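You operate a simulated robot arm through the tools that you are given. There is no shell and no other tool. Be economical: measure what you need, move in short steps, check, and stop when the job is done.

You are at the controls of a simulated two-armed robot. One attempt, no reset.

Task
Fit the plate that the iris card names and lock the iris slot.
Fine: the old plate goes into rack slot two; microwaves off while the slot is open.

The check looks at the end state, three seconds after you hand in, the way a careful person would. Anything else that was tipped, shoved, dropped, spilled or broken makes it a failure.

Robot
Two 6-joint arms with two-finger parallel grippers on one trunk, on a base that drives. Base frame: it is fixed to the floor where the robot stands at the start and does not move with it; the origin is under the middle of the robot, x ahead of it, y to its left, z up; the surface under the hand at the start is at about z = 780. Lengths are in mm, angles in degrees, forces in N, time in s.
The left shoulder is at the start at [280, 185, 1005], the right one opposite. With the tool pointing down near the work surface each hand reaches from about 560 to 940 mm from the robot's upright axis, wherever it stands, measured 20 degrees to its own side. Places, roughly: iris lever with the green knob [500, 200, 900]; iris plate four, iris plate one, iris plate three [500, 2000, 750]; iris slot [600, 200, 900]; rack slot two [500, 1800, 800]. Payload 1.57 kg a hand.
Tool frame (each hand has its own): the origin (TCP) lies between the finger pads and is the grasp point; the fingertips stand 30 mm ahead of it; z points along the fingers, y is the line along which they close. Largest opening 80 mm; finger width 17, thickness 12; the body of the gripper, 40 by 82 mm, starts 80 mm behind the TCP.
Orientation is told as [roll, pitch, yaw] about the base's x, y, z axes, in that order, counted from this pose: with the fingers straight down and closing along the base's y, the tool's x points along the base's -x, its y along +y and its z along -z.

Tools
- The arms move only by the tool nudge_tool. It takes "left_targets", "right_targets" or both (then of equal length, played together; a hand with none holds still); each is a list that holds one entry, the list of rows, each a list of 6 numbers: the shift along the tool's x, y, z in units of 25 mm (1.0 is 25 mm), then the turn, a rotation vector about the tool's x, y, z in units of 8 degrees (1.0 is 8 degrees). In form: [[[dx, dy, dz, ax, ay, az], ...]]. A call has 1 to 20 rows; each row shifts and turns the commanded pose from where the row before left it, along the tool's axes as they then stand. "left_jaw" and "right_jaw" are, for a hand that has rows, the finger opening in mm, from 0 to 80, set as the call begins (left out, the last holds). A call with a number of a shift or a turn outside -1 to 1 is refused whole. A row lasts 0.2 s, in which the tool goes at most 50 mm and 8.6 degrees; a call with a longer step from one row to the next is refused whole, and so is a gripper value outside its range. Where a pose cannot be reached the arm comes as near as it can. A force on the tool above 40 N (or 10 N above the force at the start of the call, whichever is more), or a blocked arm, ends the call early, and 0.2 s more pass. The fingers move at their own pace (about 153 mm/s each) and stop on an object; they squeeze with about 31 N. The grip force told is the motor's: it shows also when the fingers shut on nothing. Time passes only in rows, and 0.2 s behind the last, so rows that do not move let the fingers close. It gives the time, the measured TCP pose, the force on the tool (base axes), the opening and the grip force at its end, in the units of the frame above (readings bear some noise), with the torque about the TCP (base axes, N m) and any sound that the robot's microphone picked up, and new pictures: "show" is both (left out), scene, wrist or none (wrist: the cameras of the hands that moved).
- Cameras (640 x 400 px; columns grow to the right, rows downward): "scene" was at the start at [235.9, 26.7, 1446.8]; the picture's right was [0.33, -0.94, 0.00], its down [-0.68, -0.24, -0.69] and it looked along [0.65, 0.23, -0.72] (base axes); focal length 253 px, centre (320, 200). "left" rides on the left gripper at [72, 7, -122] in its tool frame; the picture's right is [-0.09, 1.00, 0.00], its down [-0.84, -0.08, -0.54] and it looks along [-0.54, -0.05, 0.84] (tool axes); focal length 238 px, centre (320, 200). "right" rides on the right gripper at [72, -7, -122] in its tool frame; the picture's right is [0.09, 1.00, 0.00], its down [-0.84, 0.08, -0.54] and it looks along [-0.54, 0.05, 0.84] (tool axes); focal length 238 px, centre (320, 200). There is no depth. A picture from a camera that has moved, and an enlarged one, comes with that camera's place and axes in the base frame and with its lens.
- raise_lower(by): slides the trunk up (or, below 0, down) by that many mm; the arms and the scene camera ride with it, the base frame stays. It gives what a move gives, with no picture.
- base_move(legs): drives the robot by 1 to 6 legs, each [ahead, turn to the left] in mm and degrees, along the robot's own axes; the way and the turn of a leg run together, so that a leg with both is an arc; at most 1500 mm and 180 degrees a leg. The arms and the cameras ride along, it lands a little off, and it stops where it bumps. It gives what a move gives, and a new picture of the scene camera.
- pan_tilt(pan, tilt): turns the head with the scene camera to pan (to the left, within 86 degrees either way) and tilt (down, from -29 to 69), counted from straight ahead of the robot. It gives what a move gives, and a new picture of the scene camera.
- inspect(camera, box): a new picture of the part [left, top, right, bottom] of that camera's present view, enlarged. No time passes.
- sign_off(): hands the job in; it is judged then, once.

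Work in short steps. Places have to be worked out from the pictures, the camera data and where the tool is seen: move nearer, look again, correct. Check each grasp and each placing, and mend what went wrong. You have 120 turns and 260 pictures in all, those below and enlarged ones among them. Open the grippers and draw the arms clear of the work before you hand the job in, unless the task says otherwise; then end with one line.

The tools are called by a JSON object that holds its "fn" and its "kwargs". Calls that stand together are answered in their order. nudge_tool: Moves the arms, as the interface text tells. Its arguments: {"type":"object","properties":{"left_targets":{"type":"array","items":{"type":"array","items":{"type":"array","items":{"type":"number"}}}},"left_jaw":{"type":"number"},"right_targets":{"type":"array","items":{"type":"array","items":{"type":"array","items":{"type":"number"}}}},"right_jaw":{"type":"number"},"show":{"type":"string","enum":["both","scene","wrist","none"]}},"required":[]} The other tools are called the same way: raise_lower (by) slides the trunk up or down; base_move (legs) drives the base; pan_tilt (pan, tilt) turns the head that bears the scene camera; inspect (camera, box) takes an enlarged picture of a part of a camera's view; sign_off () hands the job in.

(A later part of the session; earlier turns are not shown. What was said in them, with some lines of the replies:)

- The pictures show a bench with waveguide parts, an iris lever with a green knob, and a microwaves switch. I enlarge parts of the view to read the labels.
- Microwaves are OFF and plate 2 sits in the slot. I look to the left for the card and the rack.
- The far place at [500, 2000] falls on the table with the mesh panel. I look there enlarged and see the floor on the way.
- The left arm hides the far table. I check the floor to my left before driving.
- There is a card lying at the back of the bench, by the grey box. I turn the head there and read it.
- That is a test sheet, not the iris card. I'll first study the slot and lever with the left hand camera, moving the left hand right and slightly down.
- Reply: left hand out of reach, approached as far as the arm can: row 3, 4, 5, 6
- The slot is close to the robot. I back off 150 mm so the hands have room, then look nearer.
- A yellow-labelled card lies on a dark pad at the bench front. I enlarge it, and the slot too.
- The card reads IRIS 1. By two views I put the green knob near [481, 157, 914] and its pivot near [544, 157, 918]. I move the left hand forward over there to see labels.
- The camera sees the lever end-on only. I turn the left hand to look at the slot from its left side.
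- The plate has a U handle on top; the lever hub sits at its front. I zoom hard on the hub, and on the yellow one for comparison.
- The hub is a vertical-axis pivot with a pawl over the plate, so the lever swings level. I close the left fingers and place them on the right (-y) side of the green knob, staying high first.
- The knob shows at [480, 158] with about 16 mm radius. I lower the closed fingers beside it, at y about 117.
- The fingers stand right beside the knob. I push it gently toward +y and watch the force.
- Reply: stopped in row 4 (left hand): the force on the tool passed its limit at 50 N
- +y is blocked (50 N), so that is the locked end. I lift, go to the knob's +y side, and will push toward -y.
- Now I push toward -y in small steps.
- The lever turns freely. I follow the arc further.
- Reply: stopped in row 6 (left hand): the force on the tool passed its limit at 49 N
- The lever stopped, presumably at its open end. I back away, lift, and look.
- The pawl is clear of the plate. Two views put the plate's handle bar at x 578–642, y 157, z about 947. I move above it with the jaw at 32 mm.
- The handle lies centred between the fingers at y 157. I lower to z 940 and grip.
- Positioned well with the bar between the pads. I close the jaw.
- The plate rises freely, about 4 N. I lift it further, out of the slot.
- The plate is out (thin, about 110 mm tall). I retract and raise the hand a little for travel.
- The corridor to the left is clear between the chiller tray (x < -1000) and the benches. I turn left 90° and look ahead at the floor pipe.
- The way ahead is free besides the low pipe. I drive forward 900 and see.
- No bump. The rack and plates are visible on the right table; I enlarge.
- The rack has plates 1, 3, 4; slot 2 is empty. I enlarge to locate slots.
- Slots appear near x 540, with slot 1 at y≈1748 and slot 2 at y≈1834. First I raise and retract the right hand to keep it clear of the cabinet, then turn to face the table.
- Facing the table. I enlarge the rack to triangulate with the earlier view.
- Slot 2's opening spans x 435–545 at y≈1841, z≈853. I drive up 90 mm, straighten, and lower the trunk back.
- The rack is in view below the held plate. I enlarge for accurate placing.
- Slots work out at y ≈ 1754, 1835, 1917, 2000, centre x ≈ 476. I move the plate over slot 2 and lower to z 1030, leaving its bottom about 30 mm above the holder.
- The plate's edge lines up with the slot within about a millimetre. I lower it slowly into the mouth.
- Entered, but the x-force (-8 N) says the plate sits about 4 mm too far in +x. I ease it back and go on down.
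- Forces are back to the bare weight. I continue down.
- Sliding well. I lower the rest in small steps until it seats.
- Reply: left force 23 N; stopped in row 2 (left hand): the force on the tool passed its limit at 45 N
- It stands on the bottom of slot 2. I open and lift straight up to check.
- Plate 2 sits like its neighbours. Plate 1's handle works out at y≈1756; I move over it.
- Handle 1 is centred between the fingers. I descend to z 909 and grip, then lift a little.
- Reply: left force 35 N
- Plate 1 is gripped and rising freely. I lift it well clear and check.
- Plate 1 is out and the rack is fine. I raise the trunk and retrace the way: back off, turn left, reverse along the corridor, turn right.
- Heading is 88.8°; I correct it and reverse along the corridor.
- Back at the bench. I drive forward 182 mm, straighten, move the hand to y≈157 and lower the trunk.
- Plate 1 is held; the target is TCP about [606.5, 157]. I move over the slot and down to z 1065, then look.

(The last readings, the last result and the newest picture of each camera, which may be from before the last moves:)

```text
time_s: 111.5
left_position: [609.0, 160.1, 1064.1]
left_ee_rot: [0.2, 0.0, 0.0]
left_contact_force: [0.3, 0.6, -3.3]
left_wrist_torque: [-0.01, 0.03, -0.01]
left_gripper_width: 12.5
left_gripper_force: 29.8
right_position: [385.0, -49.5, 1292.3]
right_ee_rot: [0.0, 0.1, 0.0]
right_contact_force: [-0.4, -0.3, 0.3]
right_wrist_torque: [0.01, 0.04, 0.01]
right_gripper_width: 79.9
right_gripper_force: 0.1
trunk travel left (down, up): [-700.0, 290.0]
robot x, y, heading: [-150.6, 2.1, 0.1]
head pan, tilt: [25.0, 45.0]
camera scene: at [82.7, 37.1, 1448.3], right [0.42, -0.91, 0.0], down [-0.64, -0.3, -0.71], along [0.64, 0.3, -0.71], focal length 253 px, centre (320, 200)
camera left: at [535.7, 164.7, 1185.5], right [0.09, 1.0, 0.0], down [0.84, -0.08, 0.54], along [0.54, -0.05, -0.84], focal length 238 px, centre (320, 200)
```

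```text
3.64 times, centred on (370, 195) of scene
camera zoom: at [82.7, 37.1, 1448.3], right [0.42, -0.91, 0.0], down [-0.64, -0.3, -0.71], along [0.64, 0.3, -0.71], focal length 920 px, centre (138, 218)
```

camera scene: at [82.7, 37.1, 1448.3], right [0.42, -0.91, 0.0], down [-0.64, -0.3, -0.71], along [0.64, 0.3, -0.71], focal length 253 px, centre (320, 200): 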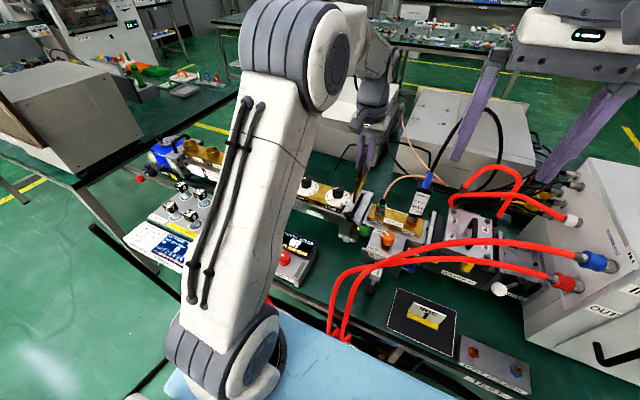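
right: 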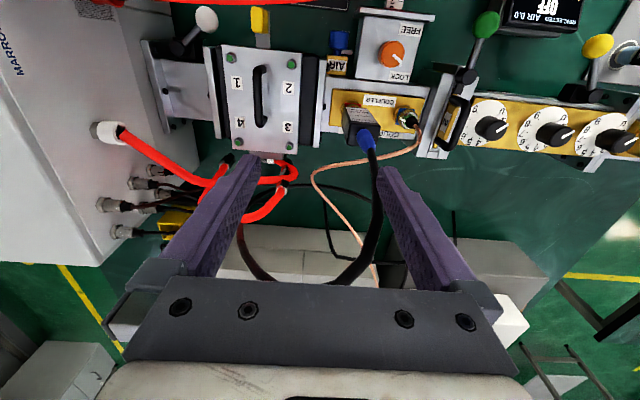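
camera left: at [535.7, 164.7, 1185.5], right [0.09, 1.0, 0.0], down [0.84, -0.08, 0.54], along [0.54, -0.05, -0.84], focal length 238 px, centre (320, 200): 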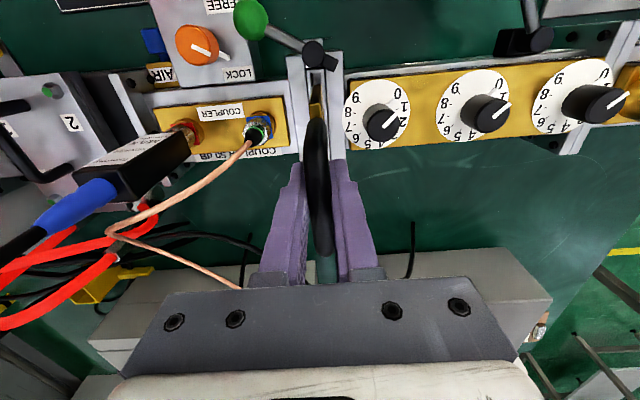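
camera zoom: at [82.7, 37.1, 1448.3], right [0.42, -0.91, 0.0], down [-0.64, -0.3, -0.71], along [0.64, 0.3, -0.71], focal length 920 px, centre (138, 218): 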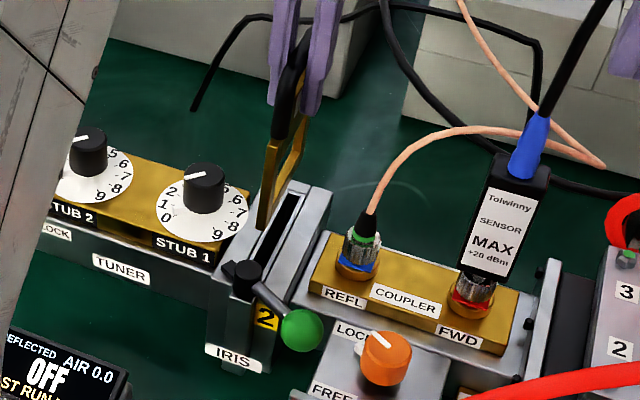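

The slot mouth and plate edge agree within 0.5 mm in y; x should come back about 2 mm. I lower slowly into the slot.

{"fn": "nudge_tool", "kwargs": {"left_targets": [[[0.1, -0.02, 0.4, 0, 0, 0], [0, 0, 0.4, 0, 0, 0], [0, 0, 0.3, 0, 0, 0], [0, 0, 0.3, 0, 0, 0]]], "show": "none"}}

{"fn": "inspect", "kwargs": {"camera": "left", "box": [240, 30, 400, 150]}}

{"fn": "inspect", "kwargs": {"camera": "scene", "box": [310, 140, 430, 250]}}

```text
time_s: 112.5
left_position: [605.8, 157.4, 1028.1]
left_ee_rot: [0.1, -0.1, 0.1]
left_contact_force: [0.5, 0.2, -4.1]
left_wrist_torque: [-0.03, 0.0, 0.0]
left_gripper_width: 12.3
left_gripper_force: 29.7
right_position: [384.6, -49.8, 1293.4]
right_ee_rot: [0.1, 0.0, 0.1]
right_contact_force: [0.3, 0.0, 1.6]
right_wrist_torque: [-0.01, 0.01, -0.01]
right_gripper_width: 80.0
right_gripper_force: 0.0
trunk travel left (down, up): [-700.0, 290.0]
robot x, y, heading: [-147.7, 3.6, -0.0]
head pan, tilt: [25.0, 45.0]
```

```text
3.33 times, centred on (320, 90) of left
camera zoom: at [533.9, 162.8, 1149.9], right [0.09, 1.0, 0.0], down [0.84, -0.08, 0.54], along [0.54, -0.05, -0.84], focal length 794 px, centre (320, 567)
```

zoom: 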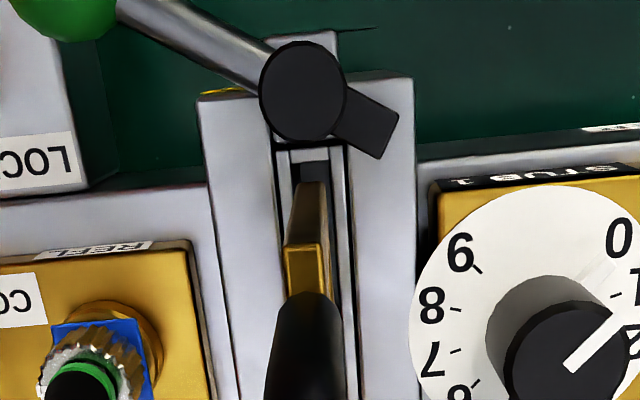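

```text
3.64 times, centred on (370, 195) of scene
camera zoom: at [82.7, 37.1, 1448.3], right [0.42, -0.91, 0.0], down [-0.64, -0.3, -0.71], along [0.64, 0.3, -0.71], focal length 920 px, centre (138, 218)
```

zoom: 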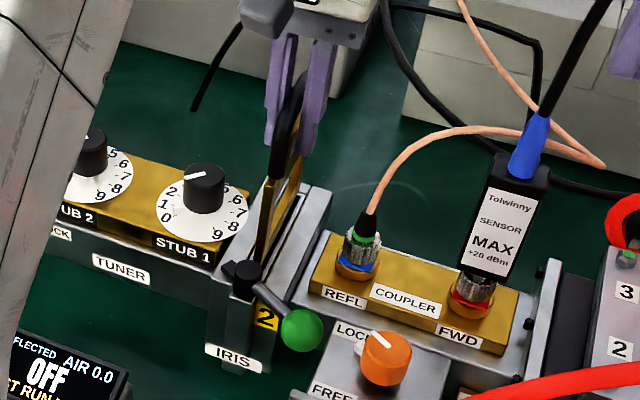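

No contact yet and the plate bottom is at the mouth. I shift 1 mm to +y and go down slowly.

{"fn": "nudge_tool", "kwargs": {"left_targets": [[[0, 0.04, 0.1, 0, 0, 0], [0, 0, 0.2, 0, 0, 0], [0, 0, 0.2, 0, 0, 0], [0, 0, 0.2, 0, 0, 0]]], "show": "none"}}

{"fn": "inspect", "kwargs": {"camera": "left", "box": [240, 30, 400, 150]}}

{"fn": "inspect", "kwargs": {"camera": "scene", "box": [330, 160, 410, 240]}}

```text
time_s: 113.5
left_position: [606.7, 159.4, 1010.6]
left_ee_rot: [0.1, 0.0, 0.1]
left_contact_force: [-0.7, -0.5, -3.9]
left_wrist_torque: [-0.01, 0.11, 0.02]
left_gripper_width: 12.2
left_gripper_force: 29.5
right_position: [385.5, -49.8, 1292.7]
right_ee_rot: [0.0, 0.0, 0.1]
right_contact_force: [-0.6, 0.5, -0.4]
right_wrist_torque: [0.0, -0.02, -0.02]
right_gripper_width: 79.9
right_gripper_force: 0.1
trunk travel left (down, up): [-700.0, 290.0]
robot x, y, heading: [-151.8, 1.0, 0.4]
head pan, tilt: [25.0, 45.0]
```

```text
3.33 times, centred on (320, 90) of left
camera zoom: at [533.4, 164.0, 1132.9], right [0.09, 1.0, 0.0], down [0.84, -0.08, 0.54], along [0.54, -0.05, -0.84], focal length 794 px, centre (320, 567)
```

zoom: 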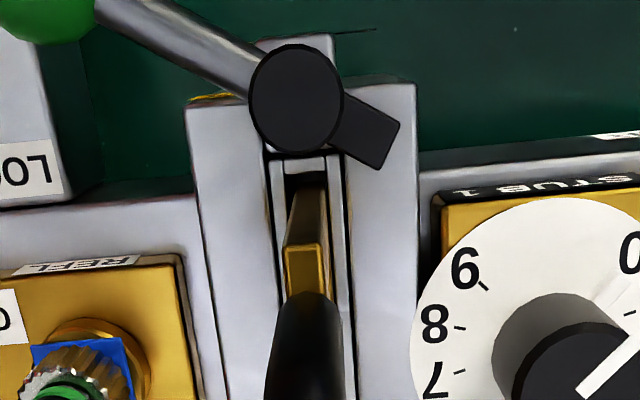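

```text
5.00 times, centred on (370, 200) of scene
camera zoom: at [82.7, 37.1, 1448.3], right [0.42, -0.91, 0.0], down [-0.64, -0.3, -0.71], along [0.64, 0.3, -0.71], focal length 1266 px, centre (70, 200)
```

zoom: 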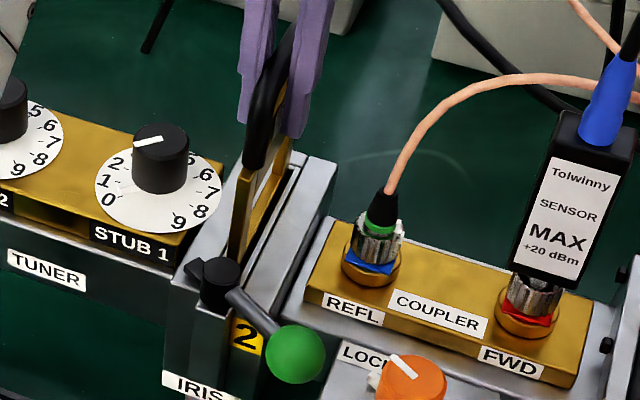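

The plate has entered without force. I keep lowering.

{"fn": "nudge_tool", "kwargs": {"left_targets": [[[0, 0, 0.3, 0, 0, 0], [0, 0, 0.3, 0, 0, 0], [0, 0, 0.3, 0, 0, 0], [0, 0, 0.3, 0, 0, 0]]], "show": "none"}}

```text
time_s: 114.5
left_position: [605.2, 159.9, 980.8]
left_ee_rot: [0.0, -0.1, 0.1]
left_contact_force: [0.9, -0.6, -4.0]
left_wrist_torque: [-0.1, 0.03, -0.03]
left_gripper_width: 12.8
left_gripper_force: 29.6
right_position: [384.4, -50.5, 1292.8]
right_ee_rot: [0.0, 0.0, 0.2]
right_contact_force: [0.3, -0.8, -0.2]
right_wrist_torque: [0.03, 0.01, -0.03]
right_gripper_width: 79.9
right_gripper_force: 0.1
trunk travel left (down, up): [-700.0, 290.0]
robot x, y, heading: [-150.5, 3.9, -0.1]
head pan, tilt: [25.0, 45.0]
```

Still free. On down toward z 940 in small steps until it seats.

{"fn": "nudge_tool", "kwargs": {"left_targets": [[[0, 0, 0.3, 0, 0, 0], [0, 0, 0.3, 0, 0, 0], [0, 0, 0.3, 0, 0, 0], [0, 0, 0.3, 0, 0, 0]]], "show": "none"}}

{"fn": "nudge_tool", "kwargs": {"left_targets": [[[0, 0, 0.2, 0, 0, 0], [0, 0, 0.2, 0, 0, 0], [0, 0, 0.15, 0, 0, 0]]], "show": "wrist"}}

{"fn": "inspect", "kwargs": {"camera": "scene", "box": [330, 160, 410, 240]}}

```text
time_s: 115.5
left_position: [606.0, 159.3, 951.7]
left_ee_rot: [0.1, 0.0, 0.1]
left_contact_force: [-1.0, 0.5, -4.1]
left_wrist_torque: [0.01, 0.07, 0.01]
left_gripper_width: 12.3
left_gripper_force: 29.3
right_position: [384.3, -48.6, 1292.9]
right_ee_rot: [0.0, 0.0, 0.2]
right_contact_force: [-1.0, 0.8, 0.1]
right_wrist_torque: [0.0, -0.03, -0.02]
right_gripper_width: 80.4
right_gripper_force: 0.0
trunk travel left (down, up): [-700.0, 290.0]
robot x, y, heading: [-152.3, 0.8, 0.1]
head pan, tilt: [25.0, 45.0]
```

```text
time_s: 116.3
left_position: [603.6, 159.2, 937.3]
left_ee_rot: [0.2, 0.0, 0.2]
left_contact_force: [-7.5, 1.8, -1.0]
left_wrist_torque: [-0.12, -0.57, -0.03]
left_gripper_width: 12.7
left_gripper_force: 29.1
right_position: [384.4, -50.4, 1293.3]
right_ee_rot: [0.0, 0.1, 0.3]
right_contact_force: [0.4, -0.1, 0.5]
right_wrist_torque: [-0.03, -0.03, 0.01]
right_gripper_width: 80.1
right_gripper_force: 0.1
trunk travel left (down, up): [-700.0, 290.0]
robot x, y, heading: [-150.8, 5.3, 0.2]
head pan, tilt: [25.0, 45.0]
camera left: at [532.4, 164.2, 1059.5], right [0.09, 1.0, 0.0], down [0.84, -0.08, 0.54], along [0.54, -0.05, -0.84], focal length 238 px, centre (320, 200)
```

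left: 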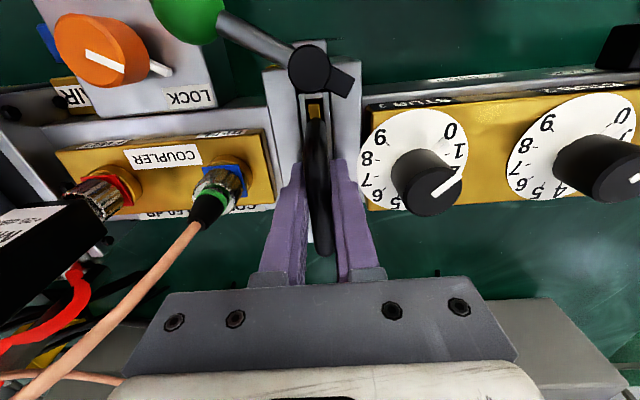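

```text
5.00 times, centred on (370, 200) of scene
camera zoom: at [81.9, 37.2, 1448.5], right [0.42, -0.91, 0.0], down [-0.64, -0.3, -0.71], along [0.64, 0.3, -0.71], focal length 1266 px, centre (70, 200)
```

zoom: 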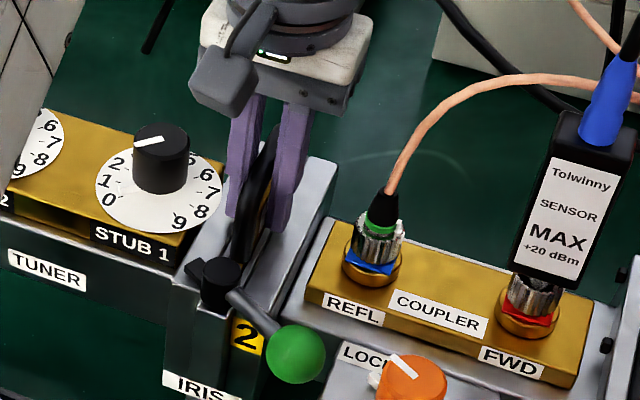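

Almost at depth with a small sideways force. I ease 1.5 mm toward -x and press down a little further to feel the bottom.

{"fn": "nudge_tool", "kwargs": {"left_targets": [[[0.1, 0, 0, 0, 0, 0], [0, 0, 0.1, 0, 0, 0], [0, 0, 0.1, 0, 0, 0]]], "show": "none"}}

```text
time_s: 117.1
left_position: [605.0, 159.2, 935.5]
left_ee_rot: [0.1, -0.5, 0.1]
left_contact_force: [0.5, 3.6, 22.4]
left_wrist_torque: [-0.04, 0.01, -0.04]
left_gripper_width: 12.7
left_gripper_force: 29.8
right_position: [383.1, -49.5, 1294.3]
right_ee_rot: [0.0, 0.0, 0.1]
right_contact_force: [0.0, 0.1, -0.4]
right_wrist_torque: [-0.02, -0.02, -0.03]
right_gripper_width: 80.1
right_gripper_force: 0.2
trunk travel left (down, up): [-700.0, 290.0]
robot x, y, heading: [-151.4, 5.4, 0.2]
head pan, tilt: [25.0, 45.0]
```

Bottomed out (22 N). I open and rise straight up, then check the seat.

{"fn": "nudge_tool", "kwargs": {"left_targets": [[[0, 0, -0.1, 0, 0, 0], [0, 0, 0, 0, 0, 0], [0, 0, 0, 0, 0, 0], [0, 0, -0.5, 0, 0, 0], [0, 0, -1, 0, 0, 0], [0, 0, -1, 0, 0, 0], [0, 0, -1, 0, 0, 0], [0, 0, -0.7, 0, 0, 0]]], "left_jaw": 32, "show": "wrist"}}

{"fn": "inspect", "kwargs": {"camera": "left", "box": [240, 20, 400, 220]}}

{"fn": "inspect", "kwargs": {"camera": "scene", "box": [330, 160, 410, 240]}}

```text
time_s: 118.9
left_position: [602.3, 159.5, 1042.5]
left_ee_rot: [0.2, -0.1, 0.1]
left_contact_force: [-0.3, 0.5, 0.5]
left_wrist_torque: [-0.02, 0.0, 0.03]
left_gripper_width: 32.1
left_gripper_force: 0.1
right_position: [385.1, -47.9, 1294.0]
right_ee_rot: [0.0, -0.1, 0.1]
right_contact_force: [0.4, -0.4, -0.4]
right_wrist_torque: [-0.01, -0.01, 0.0]
right_gripper_width: 80.0
right_gripper_force: 0.0
trunk travel left (down, up): [-700.0, 290.0]
robot x, y, heading: [-149.0, 0.7, 0.1]
head pan, tilt: [25.0, 45.0]
camera left: at [530.0, 164.6, 1162.4], right [0.09, 1.0, 0.0], down [0.84, -0.08, 0.54], along [0.54, -0.05, -0.84], focal length 238 px, centre (320, 200)
```

left: 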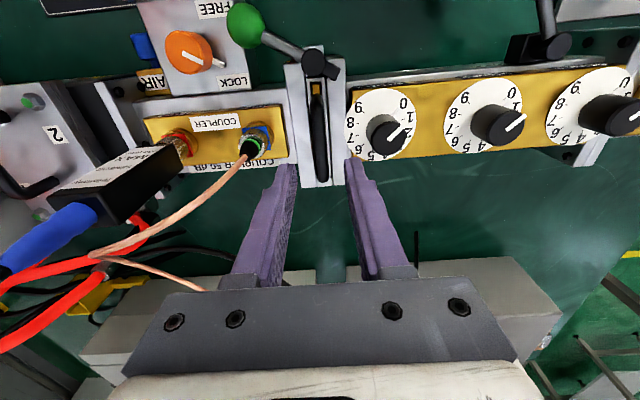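

```text
2.00 times, centred on (320, 120) of left
camera zoom: at [530.0, 164.6, 1162.4], right [0.09, 1.0, 0.0], down [0.84, -0.08, 0.54], along [0.54, -0.05, -0.84], focal length 477 px, centre (320, 360)
```

zoom: 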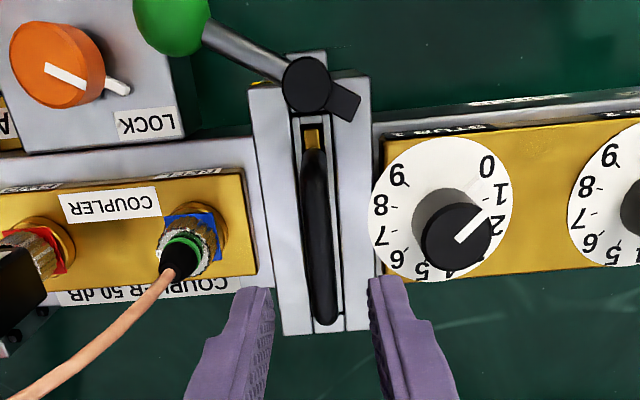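

```text
5.00 times, centred on (370, 200) of scene
camera zoom: at [82.6, 37.1, 1448.3], right [0.42, -0.91, 0.0], down [-0.64, -0.3, -0.71], along [0.64, 0.3, -0.71], focal length 1266 px, centre (70, 200)
```

zoom: 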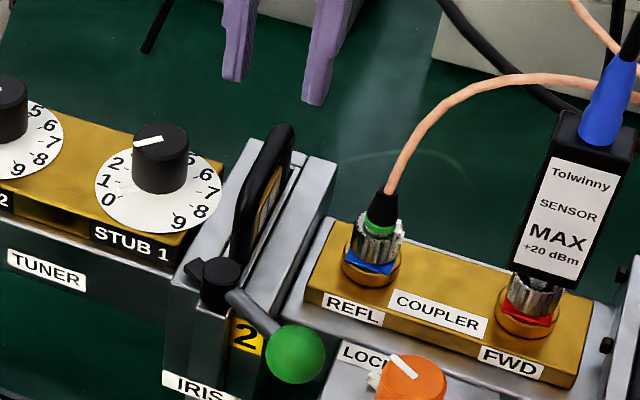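

Plate 1 is seated. For locking, the knob is at about [511, 104, 914]; I close the fingers and go to its far (+x) side, above [538, 95].

{"fn": "nudge_tool", "kwargs": {"left_targets": [[[0, 0, -0.5, 0, 0, 0], [0.64, -0.65, 0, 0, 0, 0], [0.64, -0.65, 0, 0, 0, 0], [0.64, -0.65, 0, 0, 0, 0], [0.64, -0.65, 0, 0, 0, 0], [0, 0, 0.9, 0, 0, 0], [0, 0, 0, 0, 0, 0]]], "left_jaw": 0, "show": "both"}}

{"fn": "inspect", "kwargs": {"camera": "left", "box": [240, 20, 420, 180]}}

{"fn": "inspect", "kwargs": {"camera": "scene", "box": [330, 160, 420, 250]}}

```text
time_s: 120.5
left_position: [539.1, 94.6, 1029.2]
left_ee_rot: [0.2, 0.0, 0.1]
left_contact_force: [-0.7, 0.4, 0.2]
left_wrist_torque: [0.0, 0.01, -0.01]
left_gripper_width: 0.0
left_gripper_force: 21.1
right_position: [384.6, -49.5, 1294.1]
right_ee_rot: [0.0, 0.0, 0.1]
right_contact_force: [0.2, -0.4, -0.6]
right_wrist_torque: [0.01, -0.01, 0.0]
right_gripper_width: 79.8
right_gripper_force: 0.1
trunk travel left (down, up): [-700.0, 290.0]
robot x, y, heading: [-148.8, 0.9, 0.2]
head pan, tilt: [25.0, 45.0]
camera scene: at [82.6, 37.0, 1448.3], right [0.42, -0.91, 0.0], down [-0.64, -0.3, -0.71], along [0.64, 0.3, -0.71], focal length 253 px, centre (320, 200)
camera left: at [466.2, 100.7, 1151.1], right [0.09, 1.0, 0.0], down [0.84, -0.08, 0.54], along [0.54, -0.05, -0.84], focal length 238 px, centre (320, 200)
```

scene: 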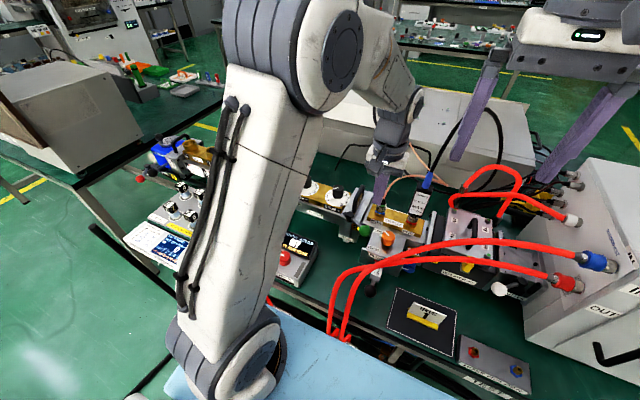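
left: 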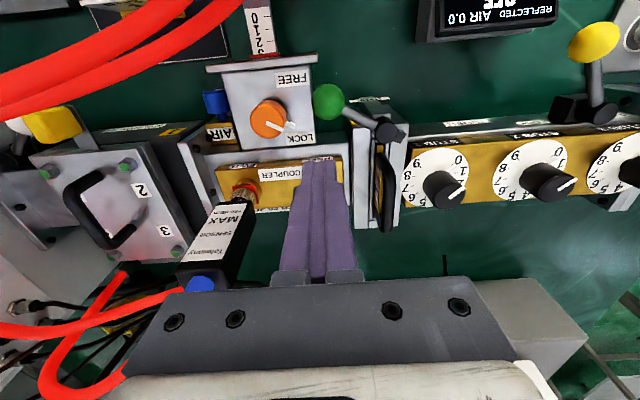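

```text
2.50 times, centred on (330, 100) of left
camera zoom: at [466.2, 100.7, 1151.1], right [0.09, 1.0, 0.0], down [0.84, -0.08, 0.54], along [0.54, -0.05, -0.84], focal length 596 px, centre (295, 450)
```

zoom: 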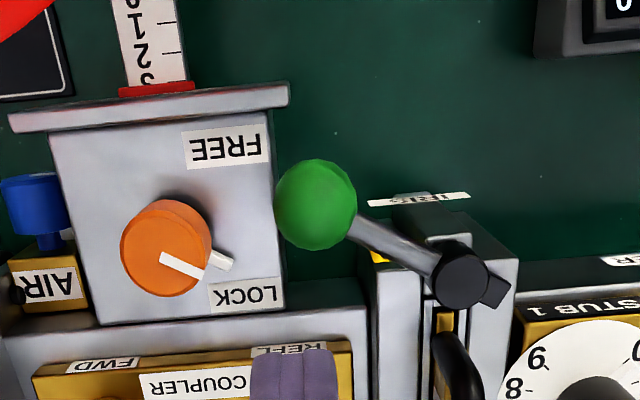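

```text
4.44 times, centred on (375, 205) of scene
camera zoom: at [82.6, 37.0, 1448.3], right [0.42, -0.91, 0.0], down [-0.64, -0.3, -0.71], along [0.64, 0.3, -0.71], focal length 1125 px, centre (76, 178)
```

zoom: 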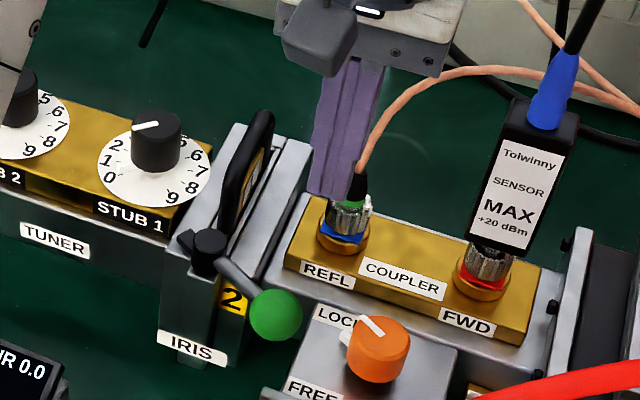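

The gap beside the knob is visible. I shift to y≈101 and descend to TCP z 933.

{"fn": "nudge_tool", "kwargs": {"left_targets": [[[-0.04, 0.26, 0, 0, 0, 0], [0, 0, 0.8, 0, 0, 0], [0, 0, 0.8, 0, 0, 0], [0, 0, 0.8, 0, 0, 0], [0, 0, 0.8, 0, 0, 0], [0, 0, 0.65, 0, 0, 0]]], "show": "wrist"}}

{"fn": "inspect", "kwargs": {"camera": "scene", "box": [330, 160, 420, 250]}}

```text
time_s: 121.9
left_position: [538.5, 101.3, 934.0]
left_ee_rot: [0.0, -0.1, 0.1]
left_contact_force: [0.2, -0.2, 0.1]
left_wrist_torque: [-0.01, 0.02, 0.0]
left_gripper_width: 0.3
left_gripper_force: 20.8
right_position: [384.6, -49.0, 1292.7]
right_ee_rot: [0.0, -0.1, 0.1]
right_contact_force: [0.1, -0.3, -0.4]
right_wrist_torque: [0.03, -0.01, -0.02]
right_gripper_width: 80.0
right_gripper_force: 0.0
trunk travel left (down, up): [-700.0, 290.0]
robot x, y, heading: [-152.5, 0.4, -0.1]
head pan, tilt: [25.0, 45.0]
camera left: at [465.5, 105.5, 1055.8], right [0.09, 1.0, 0.0], down [0.84, -0.08, 0.54], along [0.54, -0.05, -0.84], focal length 238 px, centre (320, 200)
```

left: 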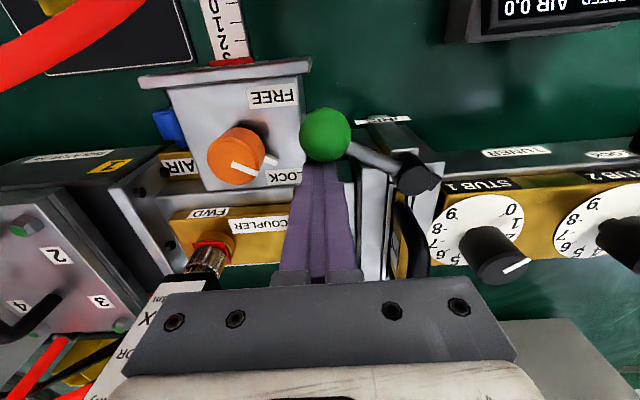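

```text
4.44 times, centred on (375, 205) of scene
camera zoom: at [82.5, 37.1, 1448.3], right [0.42, -0.91, 0.0], down [-0.64, -0.3, -0.71], along [0.64, 0.3, -0.71], focal length 1125 px, centre (76, 178)
```

zoom: 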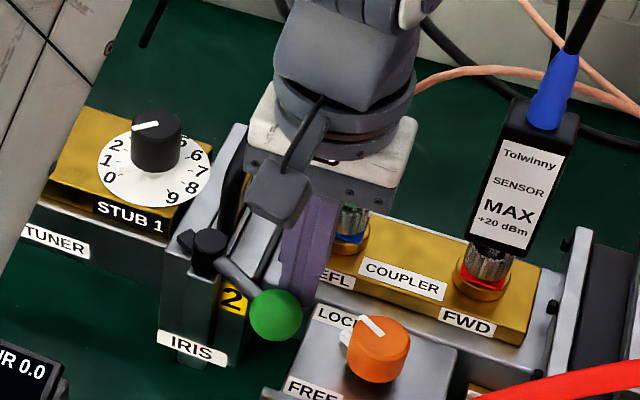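

The fingers are on the knob's far side. I sweep the knob back along its arc.

{"fn": "nudge_tool", "kwargs": {"left_targets": [[[0.39, -0.02, 0, 0, 0, 0], [0.39, -0.02, 0, 0, 0, 0], [0.32, 0.08, 0, 0, 0, 0], [0.32, 0.08, 0, 0, 0, 0]]], "show": "wrist"}}

```text
time_s: 122.9
left_position: [502.7, 103.5, 934.3]
left_ee_rot: [0.2, 0.0, 0.1]
left_contact_force: [0.2, -0.1, 0.4]
left_wrist_torque: [-0.01, 0.02, 0.01]
left_gripper_width: 0.0
left_gripper_force: 21.9
right_position: [383.8, -48.6, 1291.2]
right_ee_rot: [0.1, 0.0, 0.1]
right_contact_force: [0.1, -0.4, -0.5]
right_wrist_torque: [-0.01, -0.01, -0.01]
right_gripper_width: 80.0
right_gripper_force: 0.0
trunk travel left (down, up): [-700.0, 290.0]
robot x, y, heading: [-151.7, -1.3, 0.0]
head pan, tilt: [25.0, 45.0]
camera left: at [430.9, 109.1, 1055.9], right [0.09, 1.0, 0.0], down [0.84, -0.08, 0.54], along [0.54, -0.05, -0.84], focal length 238 px, centre (320, 200)
```

left: 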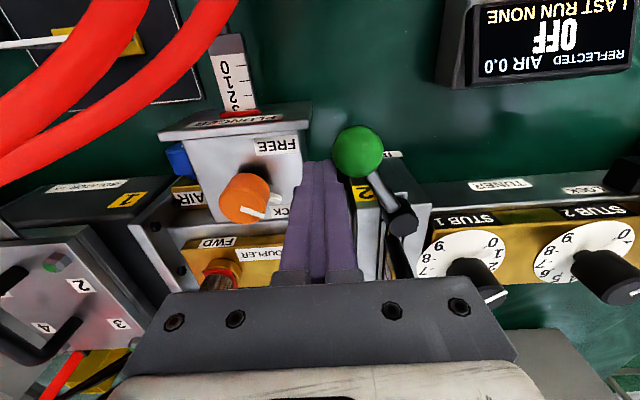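

The lever follows. I continue the sweep to the lock end.

{"fn": "nudge_tool", "kwargs": {"left_targets": [[[0.26, 0.22, 0, 0, 0, 0], [0.26, 0.22, 0, 0, 0, 0], [0.18, 0.3, 0, 0, 0, 0], [0.18, 0.3, 0, 0, 0, 0], [0, 0.15, 0, 0, 0, 0], [0, 0.15, 0, 0, 0, 0]]], "show": "wrist"}}

{"fn": "inspect", "kwargs": {"camera": "left", "box": [260, 80, 440, 240]}}

```text
time_s: 124.3
left_position: [482.9, 133.4, 934.4]
left_ee_rot: [0.1, -0.1, 0.1]
left_contact_force: [-2.8, -23.8, -4.4]
left_wrist_torque: [-0.48, 0.05, 0.08]
left_gripper_width: 0.0
left_gripper_force: 21.4
right_position: [383.6, -51.5, 1293.3]
right_ee_rot: [-0.1, 0.0, 0.1]
right_contact_force: [0.6, 0.3, -0.4]
right_wrist_torque: [0.0, -0.01, -0.01]
right_gripper_width: 80.0
right_gripper_force: 0.2
trunk travel left (down, up): [-700.0, 290.0]
robot x, y, heading: [-152.6, 0.6, 0.1]
head pan, tilt: [25.0, 45.0]
camera left: at [409.9, 139.6, 1055.7], right [0.09, 1.0, 0.0], down [0.84, -0.08, 0.54], along [0.54, -0.05, -0.84], focal length 238 px, centre (320, 200)
```

left: 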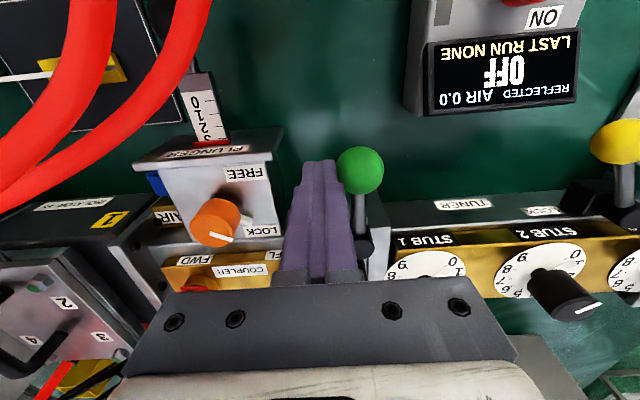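

```text
2.50 times, centred on (350, 160) of left
camera zoom: at [409.9, 139.6, 1055.7], right [0.09, 1.0, 0.0], down [0.84, -0.08, 0.54], along [0.54, -0.05, -0.84], focal length 596 px, centre (245, 300)
```

zoom: 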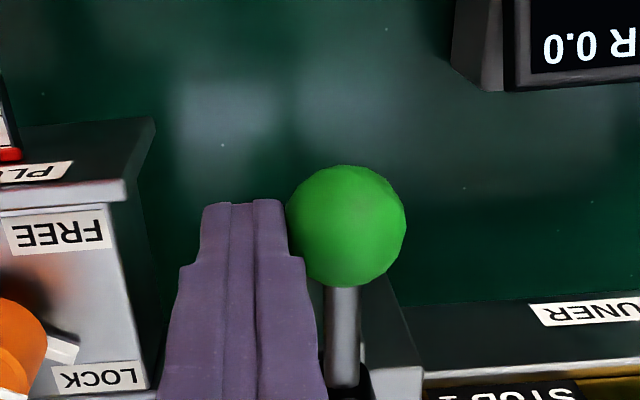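

It reached the same locked stop as at the start (y≈133, 24 N). I back off, lift and look.

{"fn": "nudge_tool", "kwargs": {"left_targets": [[[0.1, -0.5, 0, 0, 0, 0], [0, 0, -1, 0, 0, 0], [0, 0, -1, 0, 0, 0], [0, 0, -1, 0, 0, 0], [0, 0, -1, 0, 0, 0], [0, 0.5, -1, 0, 0, 0], [0, 1, -1, 0, 0, 0], [0, 1, -1, 0, 0, 0], [0, 1, -0.5, 0, 0, 0]]], "show": "both"}}

{"fn": "inspect", "kwargs": {"camera": "left", "box": [200, 60, 360, 200]}}

{"fn": "inspect", "kwargs": {"camera": "scene", "box": [330, 160, 430, 260]}}

```text
time_s: 126.3
left_position: [479.9, 212.3, 1124.6]
left_ee_rot: [0.2, 0.0, 0.1]
left_contact_force: [0.3, 0.0, -0.8]
left_wrist_torque: [-0.06, -0.02, 0.0]
left_gripper_width: 0.1
left_gripper_force: 21.4
right_position: [384.7, -50.1, 1292.7]
right_ee_rot: [0.0, 0.0, 0.2]
right_contact_force: [-0.4, 0.5, 1.2]
right_wrist_torque: [-0.01, 0.01, -0.03]
right_gripper_width: 80.1
right_gripper_force: 0.1
trunk travel left (down, up): [-700.0, 290.0]
robot x, y, heading: [-149.8, 4.2, 0.3]
head pan, tilt: [25.0, 45.0]
camera scene: at [82.5, 36.9, 1448.3], right [0.42, -0.91, 0.0], down [-0.64, -0.3, -0.71], along [0.64, 0.3, -0.71], focal length 253 px, centre (320, 200)
camera left: at [407.1, 217.5, 1244.4], right [0.09, 1.0, 0.0], down [0.84, -0.08, 0.54], along [0.54, -0.05, -0.84], focal length 238 px, centre (320, 200)
```

scene: 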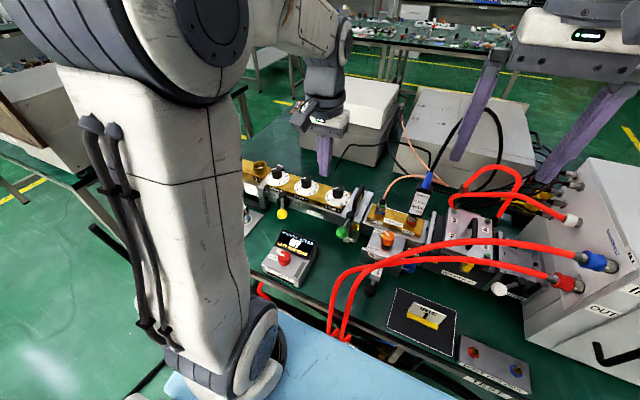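
left: 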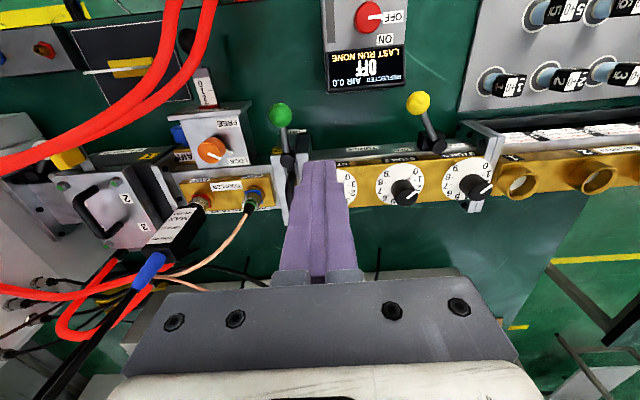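

```text
2.86 times, centred on (280, 130) of left
camera zoom: at [407.1, 217.5, 1244.4], right [0.09, 1.0, 0.0], down [0.84, -0.08, 0.54], along [0.54, -0.05, -0.84], focal length 681 px, centre (434, 400)
```

zoom: 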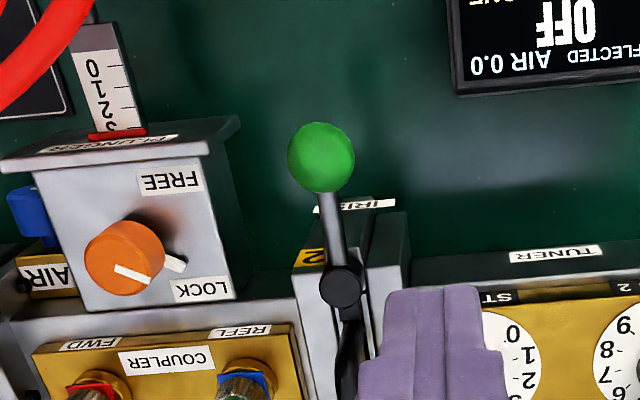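

```text
4.00 times, centred on (380, 210) of scene
camera zoom: at [82.5, 36.9, 1448.3], right [0.42, -0.91, 0.0], down [-0.64, -0.3, -0.71], along [0.64, 0.3, -0.71], focal length 1012 px, centre (80, 160)
```

zoom: 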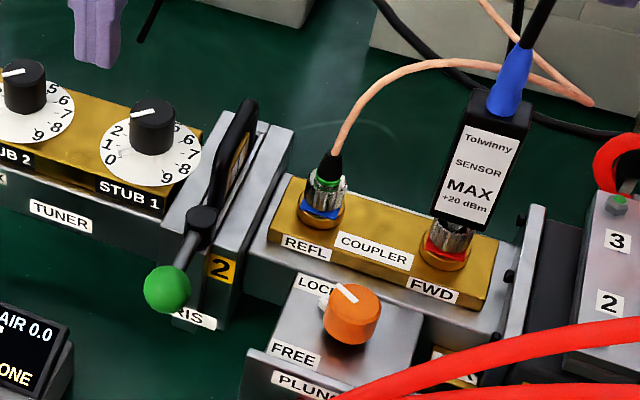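

The lever points straight out as at the start, with plate 1 locked and microwaves OFF. I open the gripper and draw the arm clear.

{"fn": "nudge_tool", "kwargs": {"left_targets": [[[0, 1, -0.5, 0, 0, 0], [0, 1, -0.5, 0, 0, 0], [0, 1, -0.5, 0, 0, 0], [0, 1, -0.5, 0, 0, 0], [0, 0.5, 0, 0, 0, 0]]], "left_jaw": 80, "show": "both"}}

{"fn": "inspect", "kwargs": {"camera": "left", "box": [100, 60, 300, 220]}}

```text
time_s: 127.5
left_position: [480.0, 322.5, 1171.5]
left_ee_rot: [0.1, -0.1, 0.1]
left_contact_force: [0.6, -0.6, -0.2]
left_wrist_torque: [0.01, -0.01, 0.0]
left_gripper_width: 80.1
left_gripper_force: 0.1
right_position: [383.7, -50.5, 1293.9]
right_ee_rot: [0.0, 0.0, 0.1]
right_contact_force: [-0.5, 1.0, -0.3]
right_wrist_torque: [-0.03, -0.03, -0.01]
right_gripper_width: 80.0
right_gripper_force: 0.1
trunk travel left (down, up): [-700.0, 290.0]
robot x, y, heading: [-148.8, 2.7, 0.1]
head pan, tilt: [25.0, 45.0]
camera scene: at [82.6, 37.0, 1448.3], right [0.42, -0.91, 0.0], down [-0.64, -0.3, -0.71], along [0.64, 0.3, -0.71], focal length 253 px, centre (320, 200)
camera left: at [407.2, 328.5, 1292.9], right [0.09, 1.0, 0.0], down [0.84, -0.08, 0.54], along [0.54, -0.05, -0.84], focal length 238 px, centre (320, 200)
```

scene: 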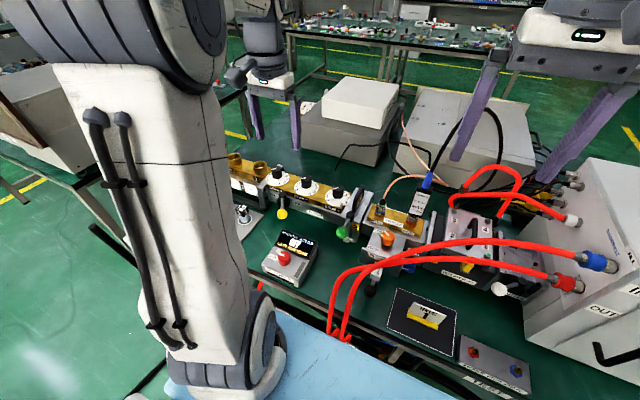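
left: 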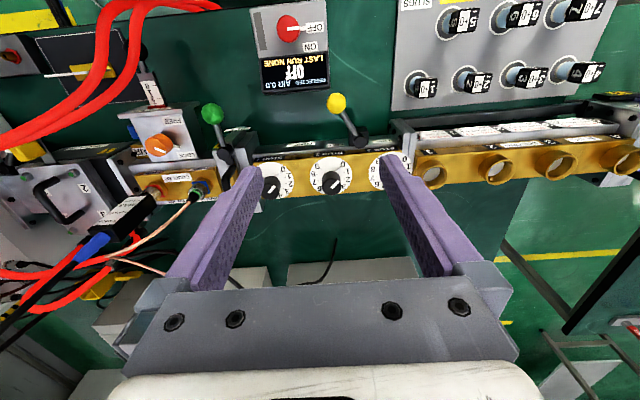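

```text
2.50 times, centred on (200, 140) of left
camera zoom: at [407.2, 328.5, 1292.9], right [0.09, 1.0, 0.0], down [0.84, -0.08, 0.54], along [0.54, -0.05, -0.84], focal length 596 px, centre (620, 350)
```

zoom: 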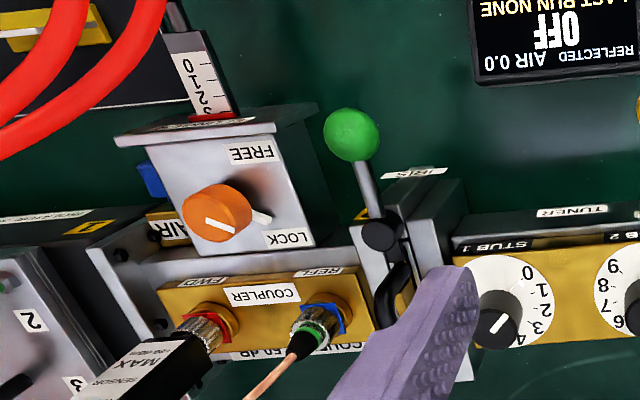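

Everything is in place: plate 1 is locked in the iris slot, plate 2 is in rack slot two, microwaves are off, and both arms are clear with open grippers. I hand in.

{"fn": "sign_off", "kwargs": {}}

```text
The job is handed in.
```

Iris plate 1, the one the card names, is in the iris slot with the lever locked; old plate 2 is in rack slot two, and the microwaves were off throughout.
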